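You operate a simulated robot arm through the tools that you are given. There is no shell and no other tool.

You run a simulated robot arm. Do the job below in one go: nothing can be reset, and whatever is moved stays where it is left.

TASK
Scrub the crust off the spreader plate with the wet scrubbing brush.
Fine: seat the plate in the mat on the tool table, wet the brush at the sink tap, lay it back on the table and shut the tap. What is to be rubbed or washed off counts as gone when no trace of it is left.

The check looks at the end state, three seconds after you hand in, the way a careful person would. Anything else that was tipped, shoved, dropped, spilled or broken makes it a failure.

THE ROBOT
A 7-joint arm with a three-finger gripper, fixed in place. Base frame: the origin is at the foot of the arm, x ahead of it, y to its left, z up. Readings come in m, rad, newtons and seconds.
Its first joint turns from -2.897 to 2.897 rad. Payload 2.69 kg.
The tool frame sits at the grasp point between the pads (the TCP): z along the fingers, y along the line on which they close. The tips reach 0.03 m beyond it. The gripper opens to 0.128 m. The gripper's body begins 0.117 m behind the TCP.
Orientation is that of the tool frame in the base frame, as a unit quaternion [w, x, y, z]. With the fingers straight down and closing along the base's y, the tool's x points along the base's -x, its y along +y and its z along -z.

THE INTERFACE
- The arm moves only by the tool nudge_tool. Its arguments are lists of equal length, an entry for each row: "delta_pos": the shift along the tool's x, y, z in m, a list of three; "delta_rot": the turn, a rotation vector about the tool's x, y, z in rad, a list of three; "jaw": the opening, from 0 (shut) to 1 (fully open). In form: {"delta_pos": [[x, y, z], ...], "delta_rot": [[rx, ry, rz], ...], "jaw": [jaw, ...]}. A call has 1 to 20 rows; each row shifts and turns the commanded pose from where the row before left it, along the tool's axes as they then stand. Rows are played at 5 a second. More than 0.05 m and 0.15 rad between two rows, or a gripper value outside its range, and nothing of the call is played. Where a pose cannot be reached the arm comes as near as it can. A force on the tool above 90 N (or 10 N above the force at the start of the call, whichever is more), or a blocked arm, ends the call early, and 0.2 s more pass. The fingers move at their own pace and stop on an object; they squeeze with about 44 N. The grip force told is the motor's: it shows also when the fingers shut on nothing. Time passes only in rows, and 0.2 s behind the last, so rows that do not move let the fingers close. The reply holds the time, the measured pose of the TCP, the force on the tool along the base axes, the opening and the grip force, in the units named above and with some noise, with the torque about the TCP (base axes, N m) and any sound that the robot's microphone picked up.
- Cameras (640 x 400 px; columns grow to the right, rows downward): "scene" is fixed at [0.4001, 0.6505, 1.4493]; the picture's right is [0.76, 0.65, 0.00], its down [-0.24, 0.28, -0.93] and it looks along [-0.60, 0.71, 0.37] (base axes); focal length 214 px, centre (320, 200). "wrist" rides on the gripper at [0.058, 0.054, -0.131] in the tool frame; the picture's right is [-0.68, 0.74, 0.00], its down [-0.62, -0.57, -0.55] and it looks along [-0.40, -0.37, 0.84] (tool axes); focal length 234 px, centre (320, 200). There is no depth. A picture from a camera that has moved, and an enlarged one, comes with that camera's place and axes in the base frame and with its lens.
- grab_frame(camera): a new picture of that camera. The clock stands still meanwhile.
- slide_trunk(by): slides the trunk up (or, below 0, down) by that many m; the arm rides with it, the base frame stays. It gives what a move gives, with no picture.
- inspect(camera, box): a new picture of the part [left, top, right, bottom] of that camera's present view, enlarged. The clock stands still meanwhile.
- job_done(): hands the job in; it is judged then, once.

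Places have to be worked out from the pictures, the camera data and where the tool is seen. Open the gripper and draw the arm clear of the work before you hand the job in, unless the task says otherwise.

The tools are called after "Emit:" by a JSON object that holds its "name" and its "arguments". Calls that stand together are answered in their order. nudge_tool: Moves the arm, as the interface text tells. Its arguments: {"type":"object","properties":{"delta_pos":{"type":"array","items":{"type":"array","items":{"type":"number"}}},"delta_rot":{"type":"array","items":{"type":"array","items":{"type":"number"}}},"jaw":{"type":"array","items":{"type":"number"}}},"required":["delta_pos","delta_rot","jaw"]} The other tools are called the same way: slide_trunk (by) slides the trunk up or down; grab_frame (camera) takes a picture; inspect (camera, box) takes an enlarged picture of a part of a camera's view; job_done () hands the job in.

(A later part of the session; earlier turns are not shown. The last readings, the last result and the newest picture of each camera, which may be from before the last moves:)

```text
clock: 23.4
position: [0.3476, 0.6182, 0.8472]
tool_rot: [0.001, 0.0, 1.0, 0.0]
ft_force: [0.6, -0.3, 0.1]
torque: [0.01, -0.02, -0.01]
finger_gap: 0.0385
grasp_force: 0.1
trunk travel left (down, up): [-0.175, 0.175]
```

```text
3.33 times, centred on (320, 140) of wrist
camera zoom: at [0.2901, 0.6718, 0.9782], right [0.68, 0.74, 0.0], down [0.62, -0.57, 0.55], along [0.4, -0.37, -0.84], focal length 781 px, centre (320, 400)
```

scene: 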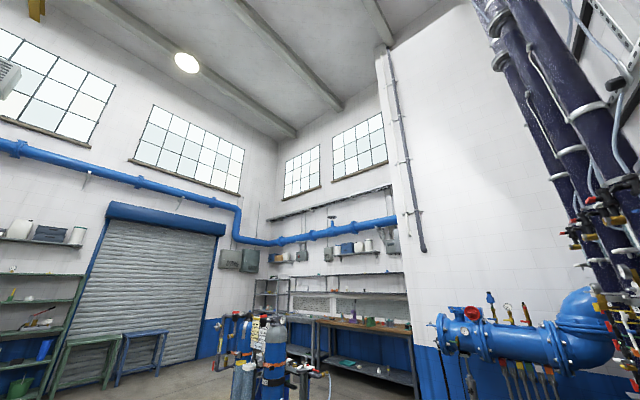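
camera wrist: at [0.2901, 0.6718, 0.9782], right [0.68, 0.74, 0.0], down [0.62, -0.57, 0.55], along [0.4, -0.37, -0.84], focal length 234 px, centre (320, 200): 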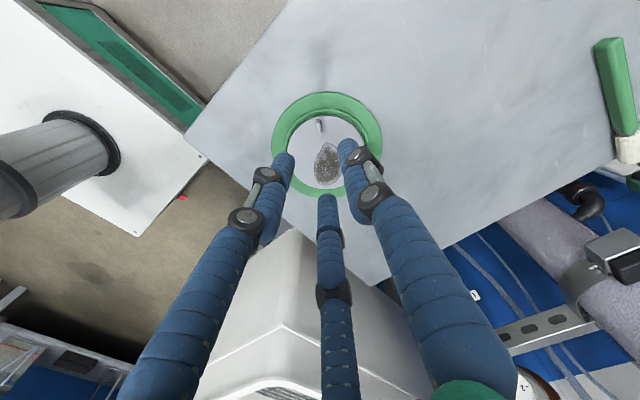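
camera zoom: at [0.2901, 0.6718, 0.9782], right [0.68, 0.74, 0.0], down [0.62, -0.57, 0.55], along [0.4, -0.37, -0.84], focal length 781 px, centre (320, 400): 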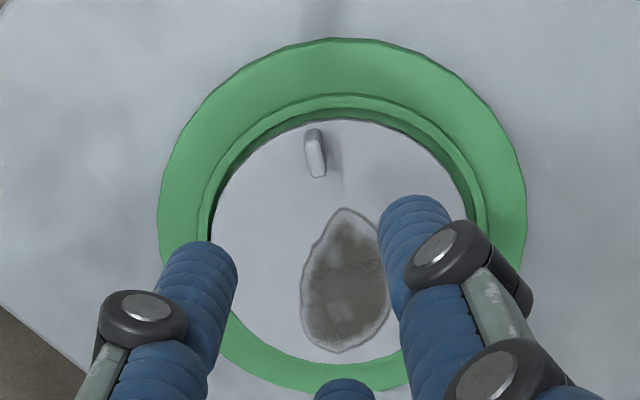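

The plate sits in the recess. Next is the tap: from the first views its blue lever lies near (0.83, 0.43, 1.09) and the spout tip near (0.70, 0.31, 0.98). I rise and move to get close views of it.

Emit:
{"name": "nudge_tool", "arguments": {"delta_pos": [[0, 0, -0.045], [0, 0, -0.045], [0, 0, -0.045], [0, 0, -0.045], [0, 0, -0.045], [0, 0, -0.045], [0, 0, -0.045], [0, 0, -0.045], [0, 0, -0.045], [-0.028, -0.0298, 0], [-0.028, -0.0298, 0], [-0.028, -0.0298, 0], [-0.028, -0.0298, 0], [-0.028, -0.0298, 0], [-0.028, -0.0298, 0], [-0.028, -0.0298, 0], [-0.028, -0.0298, 0], [-0.028, -0.0298, 0], [0, 0, 0]], "delta_rot": [[0, 0, 0], [0, 0, 0], [0, 0, 0], [0, 0, 0], [0, 0, 0], [0, 0, 0], [0, 0, 0], [0, 0, 0], [0, 0, 0], [0, 0, 0], [0, 0, 0], [0, 0, 0], [0, 0, 0], [0, 0, 0], [0, 0, 0], [0, 0, 0], [0, 0, 0], [0, 0, 0], [0, 0, 0]], "jaw": [0.1, 0.1, 0.1, 0.1, 0.1, 0.1, 0.1, 0.1, 0.1, 0.1, 0.1, 0.1, 0.1, 0.1, 0.1, 0.1, 0.1, 0.1, 0.1]}}

Emit:
{"name": "grab_frame", "arguments": {"camera": "wrist"}}

Emit:
{"name": "inspect", "arguments": {"camera": "wrist", "box": [330, 100, 570, 250]}}

```text
clock: 27.4
position: [0.5986, 0.3511, 1.251]
tool_rot: [0.0, 0.001, 1.0, 0.0]
ft_force: [0.9, -1.2, 0.2]
torque: [0.06, 0.04, -0.01]
finger_gap: 0.0128
grasp_force: 0.0
trunk travel left (down, up): [-0.175, 0.175]
```

```text
taken
camera wrist: at [0.5402, 0.4043, 1.3819], right [0.68, 0.74, 0.0], down [0.62, -0.57, 0.55], along [0.4, -0.37, -0.84], focal length 234 px, centre (320, 200)
```

wrist: 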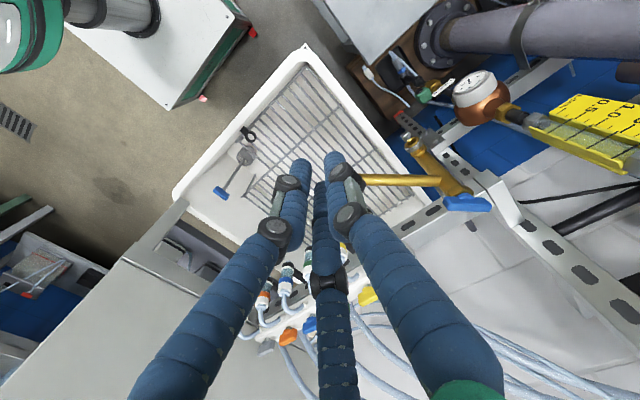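

```text
2.67 times, centred on (450, 175) of wrist
camera zoom: at [0.5402, 0.4043, 1.3819], right [0.68, 0.74, 0.0], down [0.62, -0.57, 0.55], along [0.4, -0.37, -0.84], focal length 624 px, centre (-27, 267)
```

zoom: 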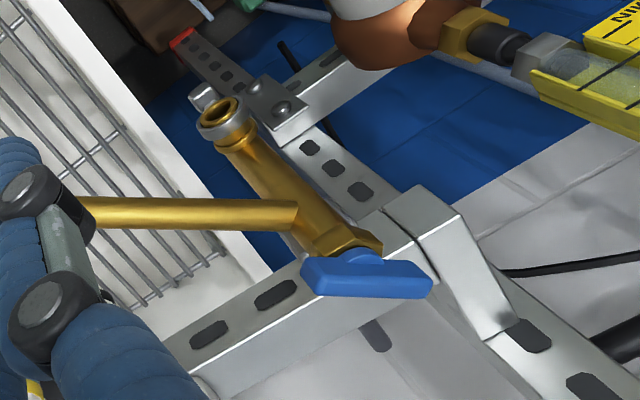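

I take a plan view of the tap by moving the camera above it.

Emit:
{"name": "nudge_tool", "arguments": {"delta_pos": [[-0.03, 0.005, -0.012], [-0.03, 0.005, -0.012], [-0.03, 0.005, -0.012], [-0.03, 0.005, -0.012], [-0.03, 0.005, -0.012], [-0.03, 0.005, -0.012], [0, 0, 0]], "delta_rot": [[0, 0, 0], [0, 0, 0], [0, 0, 0], [0, 0, 0], [0, 0, 0], [0, 0, 0], [0, 0, 0]], "jaw": [0.1, 0.1, 0.1, 0.1, 0.1, 0.1, 0.1]}}

Emit:
{"name": "grab_frame", "arguments": {"camera": "wrist"}}

Emit:
{"name": "inspect", "arguments": {"camera": "wrist", "box": [220, 30, 460, 180]}}

```text
clock: 29.0
position: [0.7803, 0.3812, 1.3223]
tool_rot: [0.0, 0.0, 1.0, -0.001]
ft_force: [0.5, 0.2, -0.7]
torque: [0.03, 0.07, -0.02]
finger_gap: 0.0127
grasp_force: 0.0
trunk travel left (down, up): [-0.175, 0.175]
```

```text
taken
camera wrist: at [0.7236, 0.4349, 1.4535], right [0.68, 0.74, 0.0], down [0.62, -0.57, 0.55], along [0.4, -0.37, -0.84], focal length 234 px, centre (320, 200)
```

wrist: 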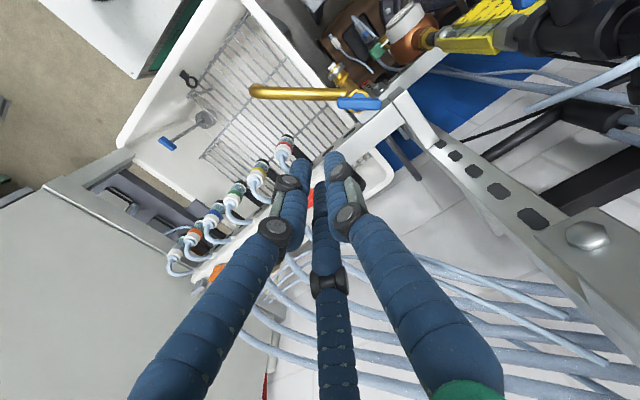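

```text
2.67 times, centred on (340, 105) of wrist
camera zoom: at [0.7236, 0.4349, 1.4535], right [0.68, 0.74, 0.0], down [0.62, -0.57, 0.55], along [0.4, -0.37, -0.84], focal length 624 px, centre (267, 453)
```

zoom: 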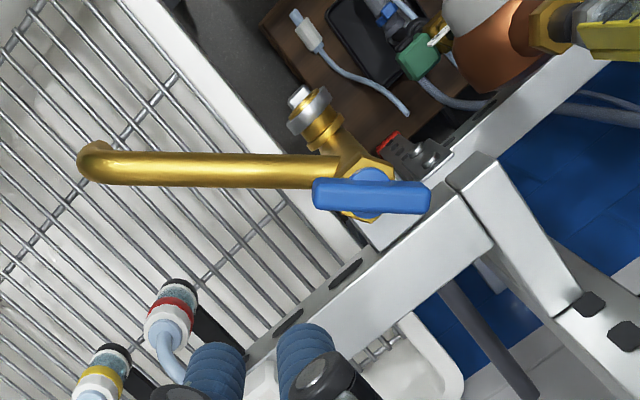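

The tap has a blue butterfly handle, about 58 mm long, centre ≈ (0.805, 0.432, 1.120), bar at ≈46.5° in plan; the spout end is near (0.694, 0.313, 1.01). I align the tool x with the bar, centre above it and come down to z≈1.21.

Emit:
{"name": "nudge_tool", "arguments": {"delta_pos": [[0, 0, 0], [0, 0, 0], [0, 0, 0], [0, 0, 0], [0, 0, 0], [0, 0, 0], [-0.027, 0.0085, 0], [-0.027, 0.0085, 0], [0, 0, 0.04], [0, 0, 0.04], [0, 0, 0.03], [0, 0, 0]], "delta_rot": [[0, 0, -0.1353], [0, 0, -0.1353], [0, 0, -0.1353], [0, 0, -0.1353], [0, 0, -0.1353], [0, 0, -0.1353], [0, 0, 0], [0, 0, 0], [0, 0, 0], [0, 0, 0], [0, 0, 0], [0, 0, 0]], "jaw": [0.5, 0.5, 0.5, 0.5, 0.5, 0.5, 0.5, 0.5, 0.5, 0.5, 0.5, 0.5]}}

Emit:
{"name": "grab_frame", "arguments": {"camera": "wrist"}}

Emit:
{"name": "inspect", "arguments": {"camera": "wrist", "box": [220, 80, 460, 230]}}

```text
clock: 31.6
position: [0.8031, 0.4324, 1.2126]
tool_rot: [0.0, -0.395, 0.919, 0.0]
ft_force: [0.9, 0.4, 0.1]
torque: [-0.05, 0.03, -0.01]
finger_gap: 0.064
grasp_force: 0.1
trunk travel left (down, up): [-0.175, 0.175]
```

```text
taken
camera wrist: at [0.7246, 0.4269, 1.3444], right [-0.07, 1.0, 0.0], down [0.83, 0.06, 0.55], along [0.55, 0.04, -0.84], focal length 234 px, centre (320, 200)
```

wrist: 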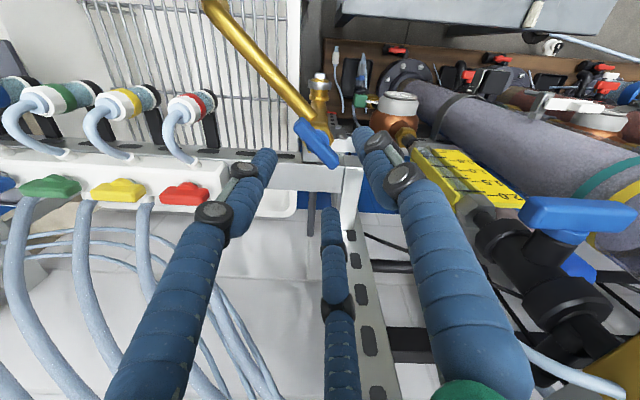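

```text
2.67 times, centred on (340, 155) of wrist
camera zoom: at [0.7246, 0.4269, 1.3444], right [-0.07, 1.0, 0.0], down [0.83, 0.06, 0.55], along [0.55, 0.04, -0.84], focal length 624 px, centre (267, 320)
```

zoom: 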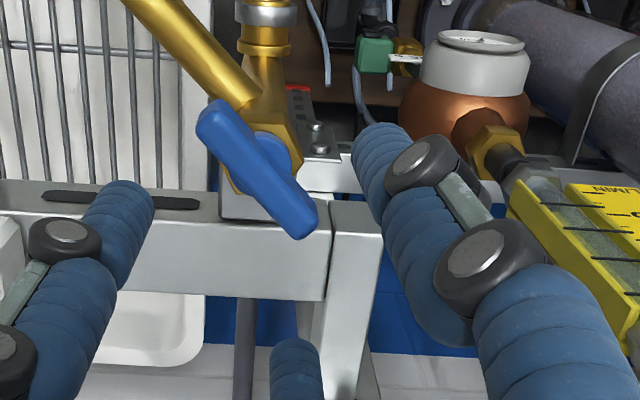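

Alignment is good to ~2.6 mm in y. I correct it and descend to z≈1.15 with the jaw half open.

Emit:
{"name": "nudge_tool", "arguments": {"delta_pos": [[0.0019, -0.0018, 0.02], [0, 0, 0.022], [0, 0, 0.02], [0, 0, 0]], "delta_rot": [[0, 0, 0], [0, 0, 0], [0, 0, 0], [0, 0, 0]], "jaw": [0.5, 0.5, 0.5, 0.5]}}

Emit:
{"name": "inspect", "arguments": {"camera": "wrist", "box": [220, 100, 460, 250]}}

```text
clock: 32.6
position: [0.8045, 0.4263, 1.1499]
tool_rot: [0.0, -0.395, 0.919, -0.001]
ft_force: [0.1, 0.0, 0.4]
torque: [0.01, 0.02, 0.01]
finger_gap: 0.0642
grasp_force: 0.0
trunk travel left (down, up): [-0.175, 0.175]
```

```text
2.67 times, centred on (340, 175) of wrist
camera zoom: at [0.7257, 0.4224, 1.2813], right [-0.07, 1.0, 0.0], down [0.83, 0.06, 0.55], along [0.55, 0.04, -0.84], focal length 624 px, centre (267, 267)
```

zoom: 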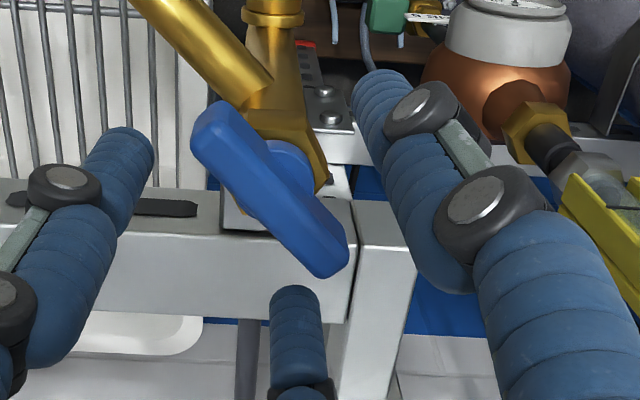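

The bar lies neatly between one digit on one side and two on the other. I go down 6 mm more and close on it.

Emit:
{"name": "nudge_tool", "arguments": {"delta_pos": [[0, 0, 0.006], [0, 0, 0], [0, 0, 0], [0, 0, 0]], "delta_rot": [[0, 0, 0], [0, 0, 0], [0, 0, 0], [0, 0, 0]], "jaw": [0.5, 0, 0, 0]}}

Emit:
{"name": "inspect", "arguments": {"camera": "wrist", "box": [220, 100, 460, 250]}}

```text
clock: 33.6
position: [0.8082, 0.4246, 1.1443]
tool_rot: [0.0, -0.394, 0.919, 0.001]
ft_force: [23.4, -24.0, -2.7]
torque: [-0.4, -0.62, -0.04]
finger_gap: 0.0216
grasp_force: 45.1
trunk travel left (down, up): [-0.175, 0.175]
```

```text
2.67 times, centred on (340, 175) of wrist
camera zoom: at [0.7286, 0.4199, 1.2754], right [-0.07, 1.0, 0.0], down [0.83, 0.06, 0.55], along [0.55, 0.04, -0.84], focal length 624 px, centre (267, 267)
```

zoom: 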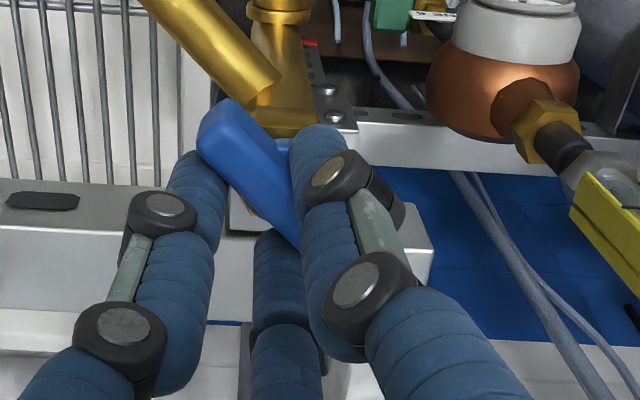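

The tool is being pushed along −y (33 N), so it is a little off centre of the bar. I shift 3 mm along −y to balance it.

Emit:
{"name": "nudge_tool", "arguments": {"delta_pos": [[0, -0.0015, 0], [0, -0.0015, 0], [0, 0, 0]], "delta_rot": [[0, 0, 0], [0, 0, 0], [0, 0, 0]], "jaw": [0, 0, 0]}}

```text
clock: 34.4
position: [0.8059, 0.4246, 1.1434]
tool_rot: [-0.001, -0.394, 0.919, 0.0]
ft_force: [9.1, -16.7, -2.6]
torque: [-0.23, -0.23, -0.05]
finger_gap: 0.0216
grasp_force: 45.4
trunk travel left (down, up): [-0.175, 0.175]
```

Emit:
{"name": "nudge_tool", "arguments": {"delta_pos": [[0, -0.0015, 0], [0, 0, 0], [0, 0, 0], [0, 0, 0]], "delta_rot": [[0, 0, 0], [0, 0, -0.08], [0, 0, -0.08], [0, 0, 0]], "jaw": [0, 0, 0, 0]}}

Emit:
{"name": "inspect", "arguments": {"camera": "wrist", "box": [220, 100, 460, 250]}}

```text
clock: 35.4
position: [0.8081, 0.4254, 1.1441]
tool_rot: [0.0, -0.468, 0.884, 0.0]
ft_force: [-4.9, -5.4, -1.9]
torque: [-0.68, 0.58, 0.04]
finger_gap: 0.0217
grasp_force: 44.9
trunk travel left (down, up): [-0.175, 0.175]
```

```text
2.67 times, centred on (340, 175) of wrist
camera zoom: at [0.7314, 0.4076, 1.2755], right [-0.23, 0.97, 0.0], down [0.81, 0.19, 0.55], along [0.53, 0.12, -0.84], focal length 624 px, centre (267, 267)
```

zoom: 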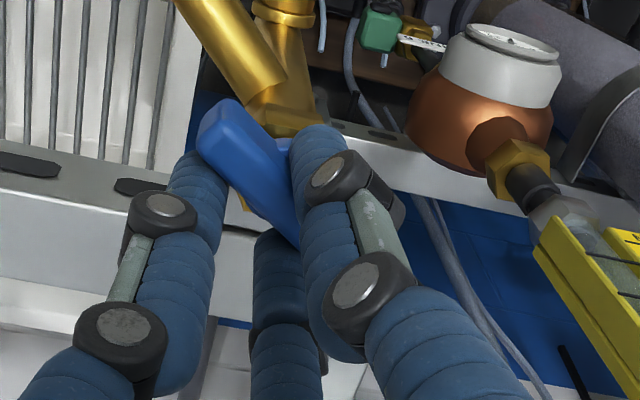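

The handle turns freely with the tool. I continue the same way in steps and watch for resistance and water.

Emit:
{"name": "nudge_tool", "arguments": {"delta_pos": [[0, 0, 0], [0, 0, 0], [0, 0, 0], [0, 0, 0], [0, 0, 0], [0, 0, 0]], "delta_rot": [[0, 0, -0.1], [0, 0, -0.1], [0, 0, -0.1], [0, 0, -0.1], [0, 0, -0.1], [0, 0, 0]], "jaw": [0, 0, 0, 0, 0, 0]}}

Emit:
{"name": "grab_frame", "arguments": {"camera": "wrist"}}

```text
clock: 36.8
position: [0.8094, 0.4265, 1.1445]
tool_rot: [0.001, -0.672, 0.74, -0.001]
ft_force: [4.2, 23.9, -4.0]
torque: [1.12, -0.02, -0.07]
finger_gap: 0.0217
grasp_force: 44.7
trunk travel left (down, up): [-0.175, 0.175]
```

```text
taken
camera wrist: at [0.7509, 0.3745, 1.2754], right [-0.67, 0.75, 0.0], down [0.62, 0.56, 0.55], along [0.41, 0.37, -0.84], focal length 234 px, centre (320, 200)
```

wrist: 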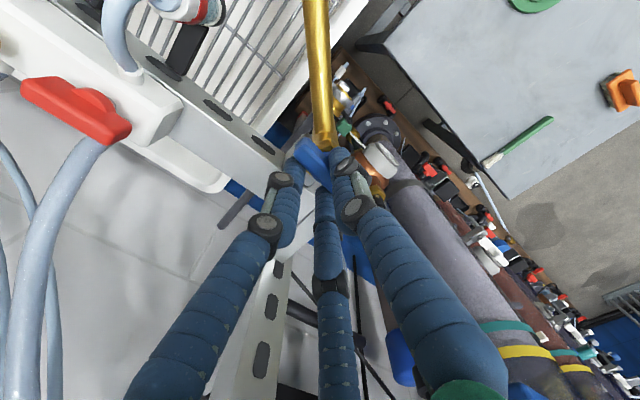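

Emit:
{"name": "nudge_tool", "arguments": {"delta_pos": [[-0.002, 0, 0], [0, 0, 0], [0, 0, 0], [0, 0, 0], [0, 0, 0]], "delta_rot": [[0, 0, -0.1], [0, 0, -0.1], [0, 0, -0.1], [0, 0, -0.1], [0, 0, 0]], "jaw": [0, 0, 0, 0, 0]}}

Emit:
{"name": "grab_frame", "arguments": {"camera": "wrist"}}

```text
clock: 38.0
position: [0.8098, 0.4282, 1.1444]
tool_rot: [-0.001, 0.806, -0.592, 0.0]
ft_force: [19.6, 30.4, 0.6]
torque: [0.75, -0.36, -0.13]
finger_gap: 0.0219
grasp_force: 44.7
trunk travel left (down, up): [-0.175, 0.175]
```

```text
taken
camera wrist: at [0.7767, 0.3576, 1.2754], right [-0.9, 0.43, 0.0], down [0.36, 0.76, 0.55], along [0.24, 0.5, -0.84], focal length 234 px, centre (320, 200)
```

wrist: 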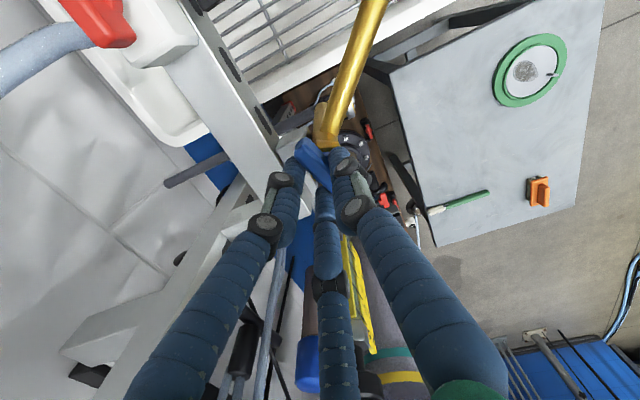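

Emit:
{"name": "nudge_tool", "arguments": {"delta_pos": [[-0.0024, -0.0023, 0], [0, 0, 0], [0, 0, 0], [0, 0, 0], [0, 0, 0], [0, 0, 0]], "delta_rot": [[0, 0, 0], [0, 0, -0.1], [0, 0, -0.1], [0, 0, -0.1], [0, 0, -0.1], [0, 0, 0]], "jaw": [0, 0, 0, 0, 0, 0]}}

Emit:
{"name": "grab_frame", "arguments": {"camera": "wrist"}}

```text
clock: 39.4
position: [0.8101, 0.4299, 1.1435]
tool_rot: [0.0, 0.907, -0.421, 0.0]
ft_force: [7.6, 19.1, 5.0]
torque: [-0.06, -0.45, -0.02]
finger_gap: 0.022
grasp_force: 44.9
trunk travel left (down, up): [-0.175, 0.175]
```

```text
taken
camera wrist: at [0.8073, 0.3522, 1.2755], right [-1.0, 0.04, 0.0], down [0.03, 0.84, 0.55], along [0.02, 0.55, -0.84], focal length 234 px, centre (320, 200)
```

wrist: 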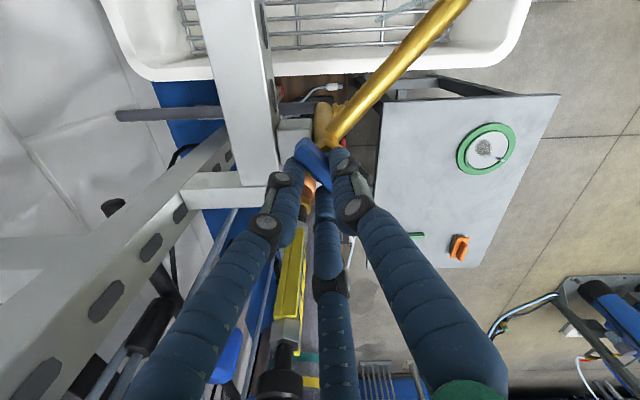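

Emit:
{"name": "inspect", "arguments": {"camera": "wrist", "box": [320, 0, 500, 110]}}

```text
3.56 times, centred on (410, 55) of wrist
camera zoom: at [0.8073, 0.3522, 1.2755], right [-1.0, 0.04, 0.0], down [0.03, 0.84, 0.55], along [0.02, 0.55, -0.84], focal length 833 px, centre (0, 716)
```

zoom: 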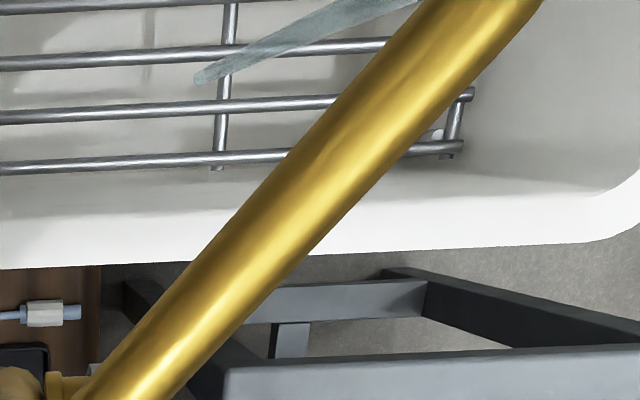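

Water is running from the spout (a translucent stream below its tip). I release the handle and rise straight up.

Emit:
{"name": "nudge_tool", "arguments": {"delta_pos": [[0, 0, 0], [0, 0, 0], [0, 0, -0.03], [0, 0, -0.05], [0, 0, -0.05], [0, 0, 0], [0, 0, 0], [0, 0, 0], [0, 0, 0], [0, 0, 0], [0, 0, 0]], "delta_rot": [[0, 0, 0], [0, 0, 0], [0, 0, 0], [0, 0, 0], [0, 0, 0], [0, 0, 0.14], [0, 0, 0.14], [0, 0, 0.14], [0, 0, 0.14], [0, 0, 0.142], [0, 0, 0]], "jaw": [0.45, 0.45, 0.45, 0.45, 0.45, 0.45, 0.45, 0.45, 0.45, 0.45, 0.1]}}

Emit:
{"name": "grab_frame", "arguments": {"camera": "wrist"}}

```text
clock: 41.8
position: [0.8095, 0.43, 1.2741]
tool_rot: [-0.001, -0.706, 0.708, 0.001]
ft_force: [0.6, 0.2, 0.5]
torque: [0.04, 0.01, 0.0]
finger_gap: 0.0127
grasp_force: 0.0
trunk travel left (down, up): [-0.175, 0.175]
```

```text
taken
camera wrist: at [0.7564, 0.3726, 1.4058], right [-0.73, 0.68, 0.0], down [0.57, 0.61, 0.55], along [0.37, 0.4, -0.84], focal length 234 px, centre (320, 200)
```

wrist: 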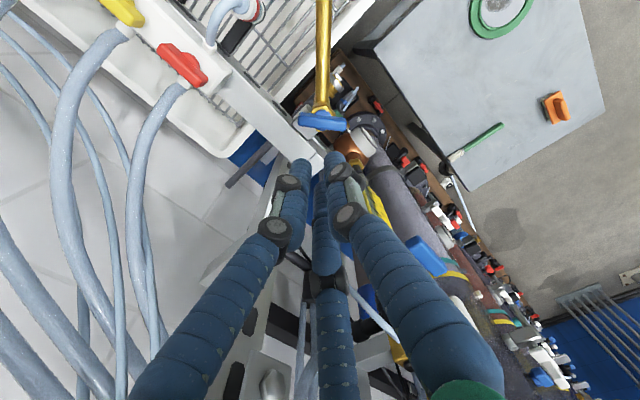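

The handle now stands across the spout. I go to view the brush from near (0.31, 0.80, 0.97).

Emit:
{"name": "nudge_tool", "arguments": {"delta_pos": [[-0.0264, 0.0357, 0.0214], [-0.0264, 0.0357, 0.0214], [-0.0264, 0.0357, 0.0214], [-0.0264, 0.0357, 0.0214], [-0.0264, 0.0357, 0.0214], [-0.0264, 0.0357, 0.0214], [-0.0264, 0.0357, 0.0214], [-0.0264, 0.0357, 0.0214], [-0.0264, 0.0357, 0.0214], [-0.0264, 0.0357, 0.0214], [-0.0264, 0.0357, 0.0214], [-0.0264, 0.0357, 0.0214], [-0.0264, 0.0357, 0.0214], [-0.0264, 0.0357, 0.0214], [0, 0, 0]], "delta_rot": [[0, 0, 0], [0, 0, 0], [0, 0, 0], [0, 0, 0], [0, 0, 0], [0, 0, 0], [0, 0, 0], [0, 0, 0], [0, 0, 0], [0, 0, 0], [0, 0, 0], [0, 0, 0], [0, 0, 0], [0, 0, 0], [0, 0, 0]], "jaw": [0.5, 0.5, 0.5, 0.5, 0.5, 0.5, 0.5, 0.5, 0.5, 0.5, 0.5, 0.5, 0.5, 0.5, 0.5]}}

Emit:
{"name": "grab_frame", "arguments": {"camera": "wrist"}}

```text
clock: 45.0
position: [0.3103, 0.8036, 0.9747]
tool_rot: [0.0, -0.707, 0.707, 0.0]
ft_force: [-0.9, -0.7, -0.5]
torque: [-0.01, -0.03, -0.01]
finger_gap: 0.0638
grasp_force: 0.0
trunk travel left (down, up): [-0.175, 0.175]
```

```text
taken
camera wrist: at [0.257, 0.7449, 1.1071], right [-0.74, 0.68, 0.0], down [0.57, 0.62, 0.55], along [0.37, 0.4, -0.84], focal length 234 px, centre (320, 200)
```

wrist: 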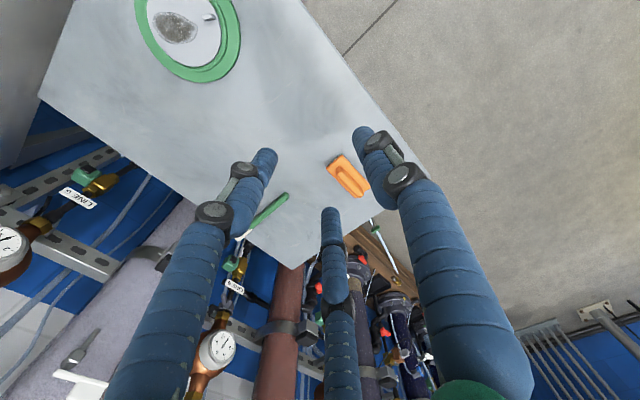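

Emit:
{"name": "nudge_tool", "arguments": {"delta_pos": [[-0.029, -0.0105, 0.026], [-0.029, -0.0105, 0.026], [-0.029, -0.0105, 0.026], [-0.029, -0.0105, 0.026], [0, 0, 0]], "delta_rot": [[0, 0, 0], [0, 0, 0], [0, 0, 0], [0, 0, 0], [0, 0, 0]], "jaw": [0.6, 0.6, 0.6, 0.6, 0.6]}}

Emit:
{"name": "inspect", "arguments": {"camera": "wrist", "box": [240, 60, 400, 180]}}

Emit:
{"name": "grab_frame", "arguments": {"camera": "wrist"}}

```text
clock: 46.2
position: [0.352, 0.9167, 0.8713]
tool_rot: [0.0, -0.706, 0.708, 0.0]
ft_force: [0.8, 0.0, -1.7]
torque: [-0.04, 0.01, 0.01]
finger_gap: 0.077
grasp_force: 0.1
trunk travel left (down, up): [-0.175, 0.175]
```

```text
3.33 times, centred on (320, 120) of wrist
camera zoom: at [0.2991, 0.8585, 1.0027], right [-0.74, 0.68, 0.0], down [0.57, 0.62, 0.55], along [0.37, 0.4, -0.84], focal length 781 px, centre (320, 467)
```

zoom: 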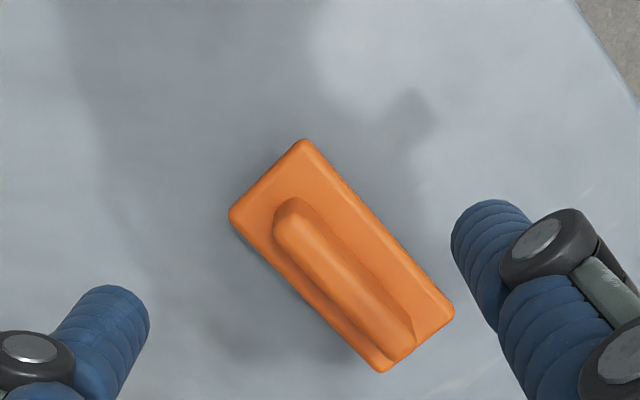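

```text
taken
camera wrist: at [0.2991, 0.8585, 1.0027], right [-0.74, 0.68, 0.0], down [0.57, 0.62, 0.55], along [0.37, 0.4, -0.84], focal length 234 px, centre (320, 200)
```

wrist: 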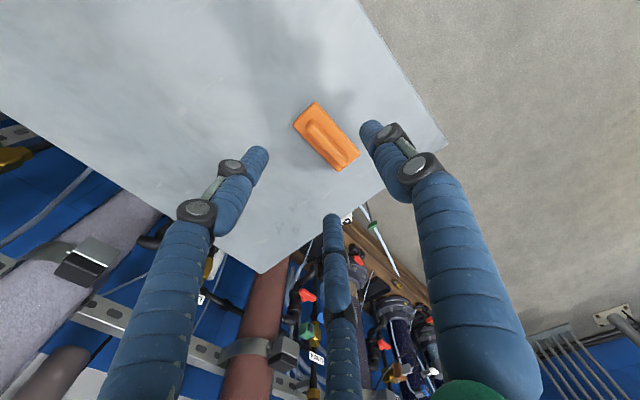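

The brush ridge handle runs along y at x≈0.356 from y≈0.905 to 0.961, its top at z≈0.743, and its base plate top at z≈0.70. I move above its middle and down to z≈0.80, checking reach.

Emit:
{"name": "nudge_tool", "arguments": {"delta_pos": [[-0.0133, -0.004, 0], [0, 0, 0.035], [0, 0, 0.035], [0, 0, 0]], "delta_rot": [[0, 0, 0], [0, 0, 0], [0, 0, 0], [0, 0, 0]], "jaw": [0.6, 0.6, 0.6, 0.6]}}

Emit:
{"name": "inspect", "arguments": {"camera": "wrist", "box": [220, 80, 420, 220]}}

```text
clock: 47.2
position: [0.3574, 0.929, 0.8008]
tool_rot: [0.001, -0.707, 0.708, 0.0]
ft_force: [0.4, 0.3, 0.0]
torque: [-0.05, -0.01, -0.03]
finger_gap: 0.077
grasp_force: 0.1
trunk travel left (down, up): [-0.175, 0.175]
```

```text
2.86 times, centred on (320, 150) of wrist
camera zoom: at [0.3038, 0.8724, 0.931], right [-0.74, 0.68, 0.0], down [0.57, 0.61, 0.55], along [0.37, 0.4, -0.84], focal length 669 px, centre (320, 343)
```

zoom: 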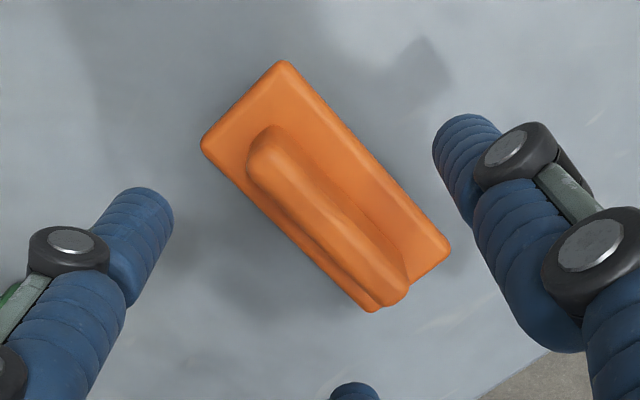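

Well centred (about 2 mm in x to correct). I descend to z≈0.738 around the ridge and close.

Emit:
{"name": "nudge_tool", "arguments": {"delta_pos": [[-0.0012, 0.0017, 0.02], [0, 0, 0.022], [0, 0, 0.02], [0, 0, 0]], "delta_rot": [[0, 0, 0], [0, 0, 0], [0, 0, 0], [0, 0, 0]], "jaw": [0.6, 0.6, 0.6, 0.6]}}

Emit:
{"name": "inspect", "arguments": {"camera": "wrist", "box": [220, 100, 420, 240]}}

```text
clock: 48.2
position: [0.356, 0.9304, 0.7382]
tool_rot: [-0.001, -0.706, 0.708, 0.0]
ft_force: [0.4, -0.2, 0.9]
torque: [-0.02, 0.02, -0.04]
finger_gap: 0.077
grasp_force: 0.0
trunk travel left (down, up): [-0.175, 0.175]
```

```text
2.86 times, centred on (320, 170) of wrist
camera zoom: at [0.3017, 0.8725, 0.87], right [-0.74, 0.68, 0.0], down [0.57, 0.61, 0.55], along [0.37, 0.4, -0.84], focal length 669 px, centre (320, 286)
```

zoom: 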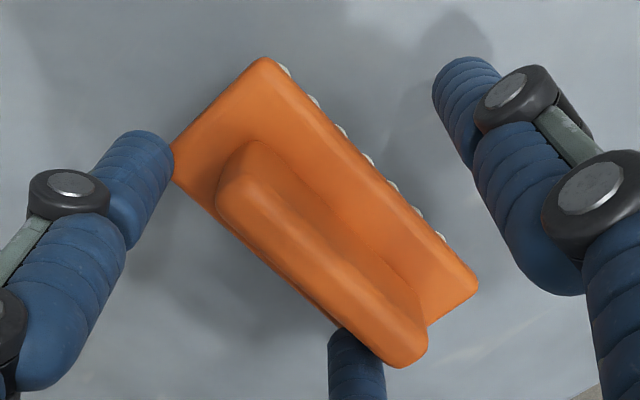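

Emit:
{"name": "nudge_tool", "arguments": {"delta_pos": [[0, 0, 0], [0, 0, 0], [0, 0, 0], [0, 0, 0]], "delta_rot": [[0, 0, 0], [0, 0, 0], [0, 0, 0], [0, 0, 0]], "jaw": [0.3, 0, 0, 0]}}

Emit:
{"name": "inspect", "arguments": {"camera": "wrist", "box": [220, 100, 420, 240]}}

```text
clock: 49.2
position: [0.3556, 0.9316, 0.7384]
tool_rot: [0.0, -0.706, 0.708, 0.0]
ft_force: [0.9, 0.2, 0.3]
torque: [-0.02, 0.0, 0.01]
finger_gap: 0.0222
grasp_force: 44.2
trunk travel left (down, up): [-0.175, 0.175]
```

```text
2.86 times, centred on (320, 170) of wrist
camera zoom: at [0.3016, 0.8723, 0.8703], right [-0.74, 0.68, 0.0], down [0.57, 0.62, 0.55], along [0.37, 0.4, -0.84], focal length 669 px, centre (320, 286)
```

zoom: 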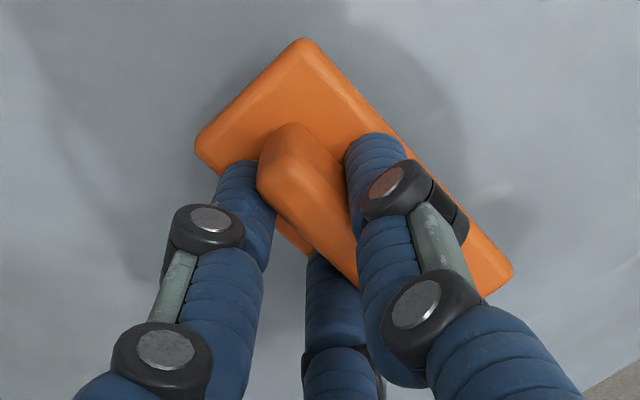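

Brush gripped (44 N, balanced). I lift it straight up and check how it hangs.

Emit:
{"name": "nudge_tool", "arguments": {"delta_pos": [[0, 0, -0.01], [0, 0, -0.04], [0, 0, -0.045], [0, 0, -0.045], [0, 0, -0.045], [0, 0, -0.045], [0, 0, -0.03], [0, 0, 0]], "delta_rot": [[0, 0, 0], [0, 0, 0], [0, 0, 0], [0, 0, 0], [0, 0, 0], [0, 0, 0], [0, 0, 0], [0, 0, 0]], "jaw": [0, 0, 0, 0, 0, 0, 0, 0]}}

Emit:
{"name": "inspect", "arguments": {"camera": "wrist", "box": [220, 100, 420, 240]}}

```text
clock: 51.0
position: [0.3534, 0.9311, 0.9987]
tool_rot: [0.0, -0.706, 0.708, 0.0]
ft_force: [-0.7, 0.8, -0.4]
torque: [0.0, -0.02, 0.04]
finger_gap: 0.022
grasp_force: 44.2
trunk travel left (down, up): [-0.175, 0.175]
```

```text
2.86 times, centred on (320, 170) of wrist
camera zoom: at [0.3007, 0.8738, 1.1298], right [-0.74, 0.68, 0.0], down [0.57, 0.62, 0.55], along [0.37, 0.4, -0.84], focal length 669 px, centre (320, 286)
```

zoom: 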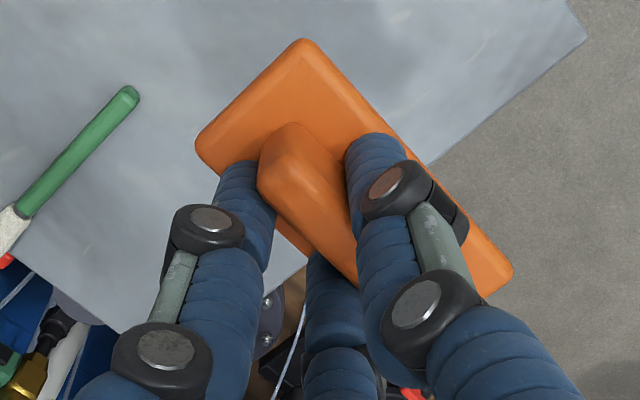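

Held steadily. I carry it toward the sink, stopping well short of the spout at about (0.50, 0.22).

Emit:
{"name": "nudge_tool", "arguments": {"delta_pos": [[0.0444, -0.009, 0], [0.0444, -0.009, 0], [0.0444, -0.009, 0], [0.0444, -0.009, 0], [0.0444, -0.009, 0], [0.0444, -0.009, 0], [0.0444, -0.009, 0], [0.0444, -0.009, 0], [0.0444, -0.009, 0], [0.0444, -0.009, 0], [0.0444, -0.009, 0], [0.0444, -0.009, 0], [0.0444, -0.009, 0], [0.0444, -0.009, 0], [0.0444, -0.009, 0], [0.0444, -0.009, 0], [0, 0, 0]], "delta_rot": [[0, 0, 0], [0, 0, 0], [0, 0, 0], [0, 0, 0], [0, 0, 0], [0, 0, 0], [0, 0, 0], [0, 0, 0], [0, 0, 0], [0, 0, 0], [0, 0, 0], [0, 0, 0], [0, 0, 0], [0, 0, 0], [0, 0, 0], [0, 0, 0], [0, 0, 0]], "jaw": [0, 0, 0, 0, 0, 0, 0, 0, 0, 0, 0, 0, 0, 0, 0, 0, 0]}}

Emit:
{"name": "grab_frame", "arguments": {"camera": "wrist"}}

```text
clock: 54.6
position: [0.4974, 0.2213, 0.9997]
tool_rot: [0.0, -0.707, 0.708, 0.0]
ft_force: [-0.4, -0.3, -0.5]
torque: [0.01, 0.0, 0.01]
finger_gap: 0.0219
grasp_force: 43.9
trunk travel left (down, up): [-0.175, 0.175]
```

```text
taken
camera wrist: at [0.4442, 0.1633, 1.1303], right [-0.74, 0.68, 0.0], down [0.57, 0.61, 0.55], along [0.37, 0.4, -0.84], focal length 234 px, centre (320, 200)
```

wrist: 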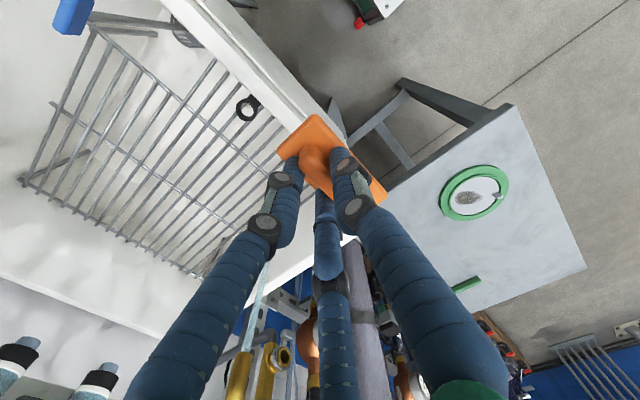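

The stream shows at the picture's lower middle. I turn 35° and tilt the tool 60° so the brush points toward the spout side, hand coming from below and behind.

Emit:
{"name": "nudge_tool", "arguments": {"delta_pos": [[0, 0, 0], [0, 0, 0], [0, 0, 0], [0, 0, 0], [0, 0, 0], [0, 0, 0], [0, 0, 0], [0, 0, 0], [0, 0, 0], [0, 0, 0], [0, 0, 0], [0, 0, 0], [0, 0, 0]], "delta_rot": [[0, 0, -0.122], [0, 0, -0.122], [0, 0, -0.122], [0, 0, -0.122], [0, 0, -0.122], [0.1496, 0, 0], [0.1496, 0, 0], [0.1496, 0, 0], [0.1496, 0, 0], [0.1496, 0, 0], [0.1496, 0, 0], [0.1496, 0, 0], [0, 0, 0]], "jaw": [0, 0, 0, 0, 0, 0, 0, 0, 0, 0, 0, 0, 0]}}

Emit:
{"name": "grab_frame", "arguments": {"camera": "wrist"}}

```text
clock: 57.6
position: [0.4397, 0.2249, 1.0184]
tool_rot: [-0.337, 0.816, -0.44, 0.162]
ft_force: [0.1, 0.6, -1.1]
torque: [-0.07, 0.15, 0.01]
finger_gap: 0.0219
grasp_force: 43.8
out of reach, approached as far as the arm can: row 10, 11, 12
trunk travel left (down, up): [-0.175, 0.175]
stopped in row 13: the arm was blocked; the commanded pose is now the measured one
```

```text
taken
camera wrist: at [0.3656, 0.1014, 1.0739], right [-0.83, 0.28, -0.49], down [-0.31, 0.51, 0.81], along [0.47, 0.82, -0.33], focal length 234 px, centre (320, 200)
```

wrist: 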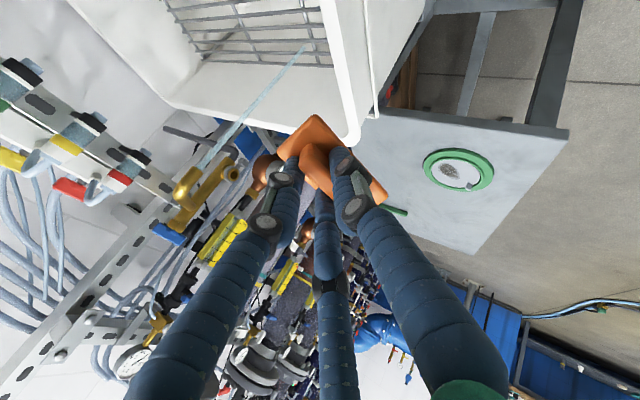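

At this close range only 44° tilt is reachable, but that is enough. The stream is at about (0.694, 0.312) falling to the grid. I advance two-thirds of the way, low enough to stay under the spout.

Emit:
{"name": "nudge_tool", "arguments": {"delta_pos": [[0.01435, -0.01623, 0.03418], [0.01435, -0.01623, 0.03418], [0.01435, -0.01623, 0.03418], [0.01435, -0.01623, 0.03418], [0, 0, 0]], "delta_rot": [[0, 0, 0], [0, 0, 0], [0, 0, 0], [0, 0, 0], [0, 0, 0]], "jaw": [0, 0, 0, 0, 0]}}

Emit:
{"name": "grab_frame", "arguments": {"camera": "wrist"}}

```text
clock: 58.8
position: [0.5775, 0.2652, 1.0361]
tool_rot: [-0.333, 0.817, -0.442, 0.161]
ft_force: [1.4, 1.1, -1.4]
torque: [0.0, 0.04, 0.02]
finger_gap: 0.0219
grasp_force: 44.0
out of reach, approached as far as the arm can: row 1, 2, 3, 4
trunk travel left (down, up): [-0.175, 0.175]
```

```text
taken
camera wrist: at [0.5049, 0.1427, 1.0928], right [-0.83, 0.28, -0.48], down [-0.3, 0.51, 0.81], along [0.47, 0.81, -0.34], focal length 234 px, centre (320, 200)
```

wrist: 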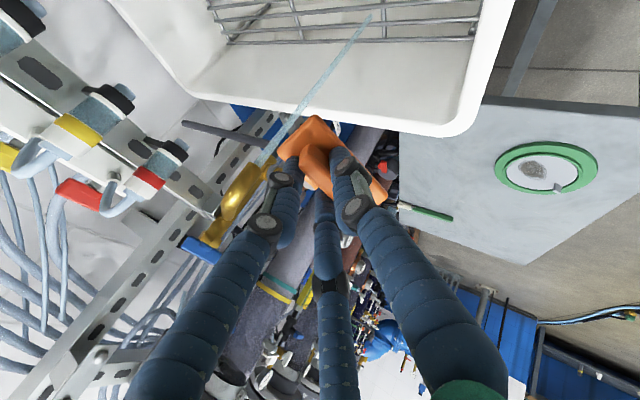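

The arm cannot get lower at this tilt, so I slide the trunk down 0.10 m, which lowers the same posture to where I need it.

Emit:
{"name": "slide_trunk", "arguments": {"by": -0.1}}

Emit:
{"name": "grab_frame", "arguments": {"camera": "wrist"}}

```text
clock: 60.1
position: [0.5768, 0.2645, 0.9369]
tool_rot: [-0.332, 0.818, -0.441, 0.162]
ft_force: [0.0, -0.6, -1.2]
torque: [-0.02, 0.01, 0.02]
finger_gap: 0.0221
grasp_force: 44.0
trunk travel left (down, up): [-0.075, 0.275]
```

```text
taken
camera wrist: at [0.504, 0.1425, 0.9937], right [-0.83, 0.28, -0.48], down [-0.3, 0.51, 0.81], along [0.47, 0.81, -0.34], focal length 234 px, centre (320, 200)
```

wrist: 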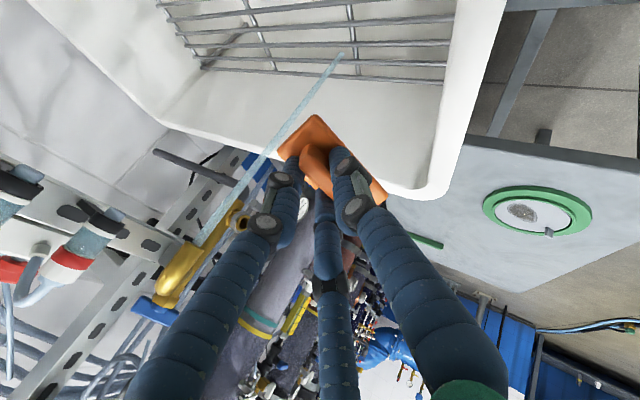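

Emit:
{"name": "nudge_tool", "arguments": {"delta_pos": [[0.0131, -0.0182, 0.0179], [0.0131, -0.0182, 0.0179], [0, 0, 0]], "delta_rot": [[0, 0, 0], [0, 0, 0], [0, 0, 0]], "jaw": [0, 0, 0]}}

Emit:
{"name": "grab_frame", "arguments": {"camera": "wrist"}}

```text
clock: 60.9
position: [0.6333, 0.2697, 0.9343]
tool_rot: [-0.332, 0.818, -0.442, 0.161]
ft_force: [-1.2, -0.7, -1.9]
torque: [-0.05, 0.02, 0.01]
finger_gap: 0.022
grasp_force: 43.7
trunk travel left (down, up): [-0.075, 0.275]
```

```text
taken
camera wrist: at [0.562, 0.1491, 0.9911], right [-0.83, 0.28, -0.48], down [-0.3, 0.51, 0.81], along [0.47, 0.81, -0.34], focal length 234 px, centre (320, 200)
```

wrist: 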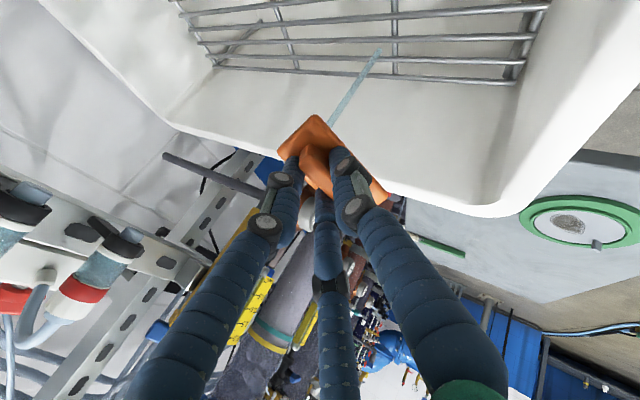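

Emit:
{"name": "nudge_tool", "arguments": {"delta_pos": [[0.0131, -0.0182, 0.0179], [0, 0, 0], [0, 0, 0], [0, 0, 0]], "delta_rot": [[0, 0, 0], [0, 0, 0], [0, 0, 0], [0, 0, 0]], "jaw": [0, 0, 0, 0]}}

Emit:
{"name": "grab_frame", "arguments": {"camera": "wrist"}}

Emit:
{"name": "inspect", "arguments": {"camera": "wrist", "box": [220, 0, 460, 240]}}

```text
clock: 61.9
position: [0.6637, 0.2741, 0.9326]
tool_rot: [-0.332, 0.818, -0.441, 0.16]
ft_force: [0.8, -0.6, -0.5]
torque: [-0.04, -0.02, 0.0]
finger_gap: 0.0222
grasp_force: 44.0
trunk travel left (down, up): [-0.075, 0.275]
```

```text
taken
camera wrist: at [0.5902, 0.1526, 0.9903], right [-0.83, 0.28, -0.48], down [-0.3, 0.51, 0.81], along [0.47, 0.81, -0.34], focal length 234 px, centre (320, 200)
```

wrist: 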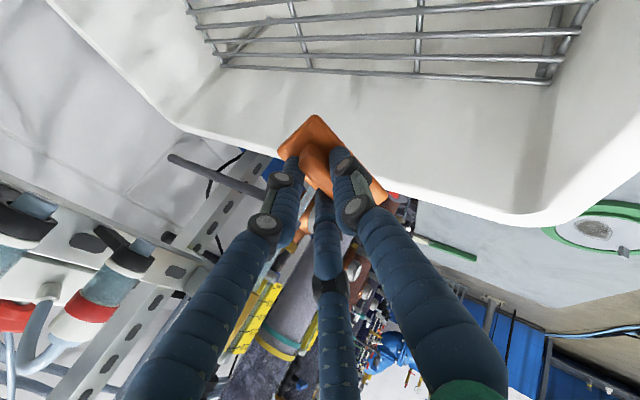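

```text
1.67 times, centred on (340, 120) of wrist
camera zoom: at [0.5902, 0.1526, 0.9903], right [-0.83, 0.28, -0.48], down [-0.3, 0.51, 0.81], along [0.47, 0.81, -0.34], focal length 390 px, centre (287, 333)
```

zoom: 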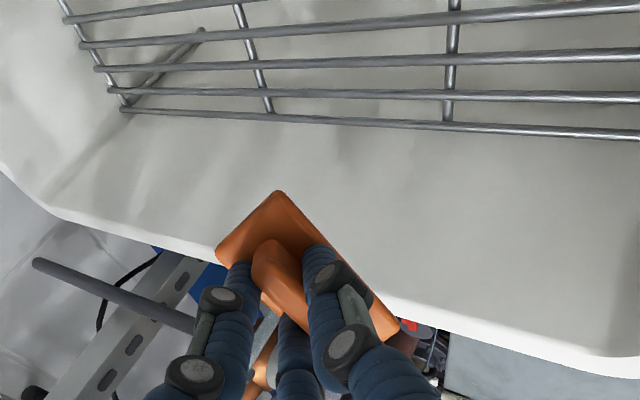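

The stream no longer shows below the brush and the orange looks darker: it is being soaked. I sweep the brush a little back and forth in the stream to wet all the bristles.

Emit:
{"name": "nudge_tool", "arguments": {"delta_pos": [[0.012, 0, 0], [0.012, 0, 0], [0, 0, 0], [-0.012, 0, 0], [-0.012, 0, 0], [-0.012, 0, 0], [-0.012, 0, 0], [0, 0, 0], [0.012, 0, 0], [0.012, 0, 0], [0, 0.008, 0], [0, 0, 0], [0, -0.008, 0], [0, -0.008, 0], [0, 0, 0], [0, 0.008, 0], [0, 0, 0]], "delta_rot": [[0, 0, 0], [0, 0, 0], [0, 0, 0], [0, 0, 0], [0, 0, 0], [0, 0, 0], [0, 0, 0], [0, 0, 0], [0, 0, 0], [0, 0, 0], [0, 0, 0], [0, 0, 0], [0, 0, 0], [0, 0, 0], [0, 0, 0], [0, 0, 0], [0, 0, 0]], "jaw": [0, 0, 0, 0, 0, 0, 0, 0, 0, 0, 0, 0, 0, 0, 0, 0, 0]}}

Emit:
{"name": "inspect", "arguments": {"camera": "wrist", "box": [220, 80, 420, 240]}}

```text
clock: 65.5
position: [0.6613, 0.2744, 0.9339]
tool_rot: [-0.332, 0.818, -0.442, 0.161]
ft_force: [0.0, -0.2, -0.8]
torque: [-0.04, -0.01, -0.01]
finger_gap: 0.022
grasp_force: 44.1
trunk travel left (down, up): [-0.075, 0.275]
```

```text
2.50 times, centred on (320, 160) of wrist
camera zoom: at [0.5889, 0.1525, 0.9905], right [-0.83, 0.28, -0.48], down [-0.3, 0.51, 0.81], along [0.47, 0.81, -0.34], focal length 585 px, centre (320, 300)
```

zoom: 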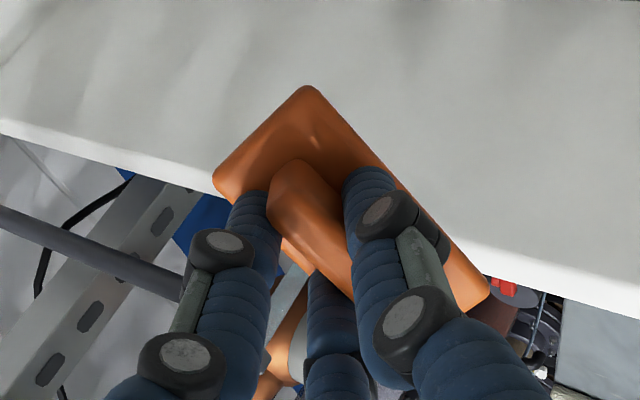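

The brush now looks darker and glossy: wet. I back out of the stream the way I came, then bring the tool upright again.

Emit:
{"name": "nudge_tool", "arguments": {"delta_pos": [[-0.0131, 0.0182, -0.0179], [-0.0131, 0.0182, -0.0179], [-0.0131, 0.0182, -0.0179], [0, 0, 0], [0, 0, 0], [0, 0, 0], [0, 0, 0], [0, 0, 0], [0, 0, 0], [0, 0, 0]], "delta_rot": [[0, 0, 0], [0, 0, 0], [0, 0, 0], [-0.128, 0, 0], [-0.128, 0, 0], [-0.128, 0, 0], [-0.128, 0, 0], [-0.128, 0, 0], [-0.128, 0, 0], [0, 0, 0]], "jaw": [0, 0, 0, 0, 0, 0, 0, 0, 0, 0]}}

Emit:
{"name": "grab_frame", "arguments": {"camera": "wrist"}}

```text
clock: 67.7
position: [0.5779, 0.2645, 0.9356]
tool_rot: [0.0, 0.882, -0.47, -0.017]
ft_force: [0.6, -0.4, -2.8]
torque: [-0.09, 0.08, 0.02]
finger_gap: 0.0218
grasp_force: 43.5
trunk travel left (down, up): [-0.075, 0.275]
```

```text
taken
camera wrist: at [0.5698, 0.1837, 1.0649], right [-0.99, 0.15, 0.03], down [0.14, 0.82, 0.56], along [0.06, 0.56, -0.83], focal length 234 px, centre (320, 200)
```

wrist: 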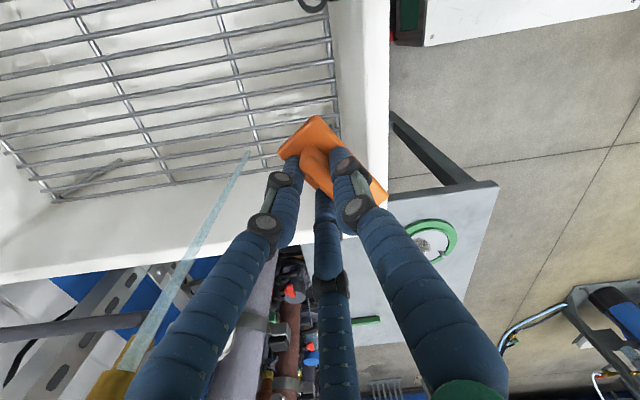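

A small residual tilt (~2°) remains; I raise the trunk back by 0.10 m first.

Emit:
{"name": "slide_trunk", "arguments": {"by": 0.1}}

```text
clock: 69.1
position: [0.5772, 0.2629, 1.0354]
tool_rot: [-0.001, 0.882, -0.471, -0.015]
ft_force: [-0.5, -0.5, -0.3]
torque: [-0.01, -0.01, 0.01]
finger_gap: 0.0222
grasp_force: 43.7
trunk travel left (down, up): [-0.175, 0.175]
```

I square the tool up, carry the brush toward the mat and turn so the brush's long side lies across the lug direction.

Emit:
{"name": "nudge_tool", "arguments": {"delta_pos": [[0, 0, 0], [-0.047, -0.006, 0], [-0.047, -0.006, 0], [-0.047, -0.006, 0], [-0.047, -0.006, 0], [-0.047, -0.006, 0], [-0.047, -0.006, 0], [-0.047, -0.006, 0], [-0.047, -0.006, 0], [0, 0, 0], [0, 0, 0], [0, 0, 0], [0, 0, 0], [0, 0, 0], [0, 0, 0], [0, 0, 0], [0, 0, 0], [0, 0, 0], [0, 0, 0]], "delta_rot": [[0.016, 0.03, 0], [0, 0, 0], [0, 0, 0], [0, 0, 0], [0, 0, 0], [0, 0, 0], [0, 0, 0], [0, 0, 0], [0, 0, 0], [0, 0, 0.148], [0, 0, 0.148], [0, 0, 0.148], [0, 0, 0.148], [0, 0, 0.148], [0, 0, 0.148], [0, 0, 0.148], [0, 0, 0.148], [0, 0, 0.148], [0, 0, 0]], "jaw": [0, 0, 0, 0, 0, 0, 0, 0, 0, 0, 0, 0, 0, 0, 0, 0, 0, 0, 0]}}

Emit:
{"name": "grab_frame", "arguments": {"camera": "wrist"}}

```text
clock: 73.1
position: [0.4077, 0.6023, 1.0361]
tool_rot: [0.002, -0.402, 0.916, 0.0]
ft_force: [1.1, -0.1, -0.8]
torque: [0.0, 0.03, 0.01]
finger_gap: 0.0219
grasp_force: 43.5
trunk travel left (down, up): [-0.175, 0.175]
```

```text
taken
camera wrist: at [0.3278, 0.5958, 1.1668], right [-0.09, 1.0, 0.0], down [0.83, 0.07, 0.55], along [0.55, 0.05, -0.83], focal length 234 px, centre (320, 200)
```

wrist: 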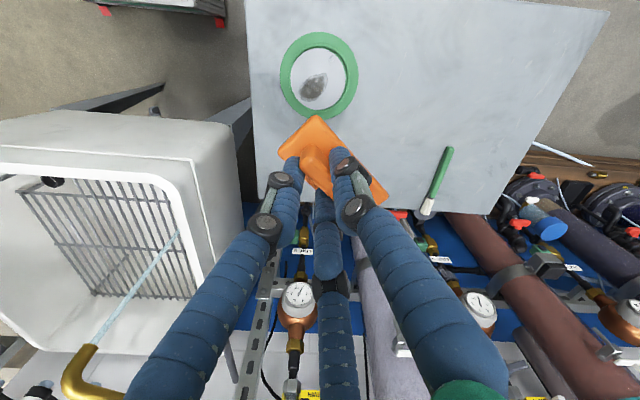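

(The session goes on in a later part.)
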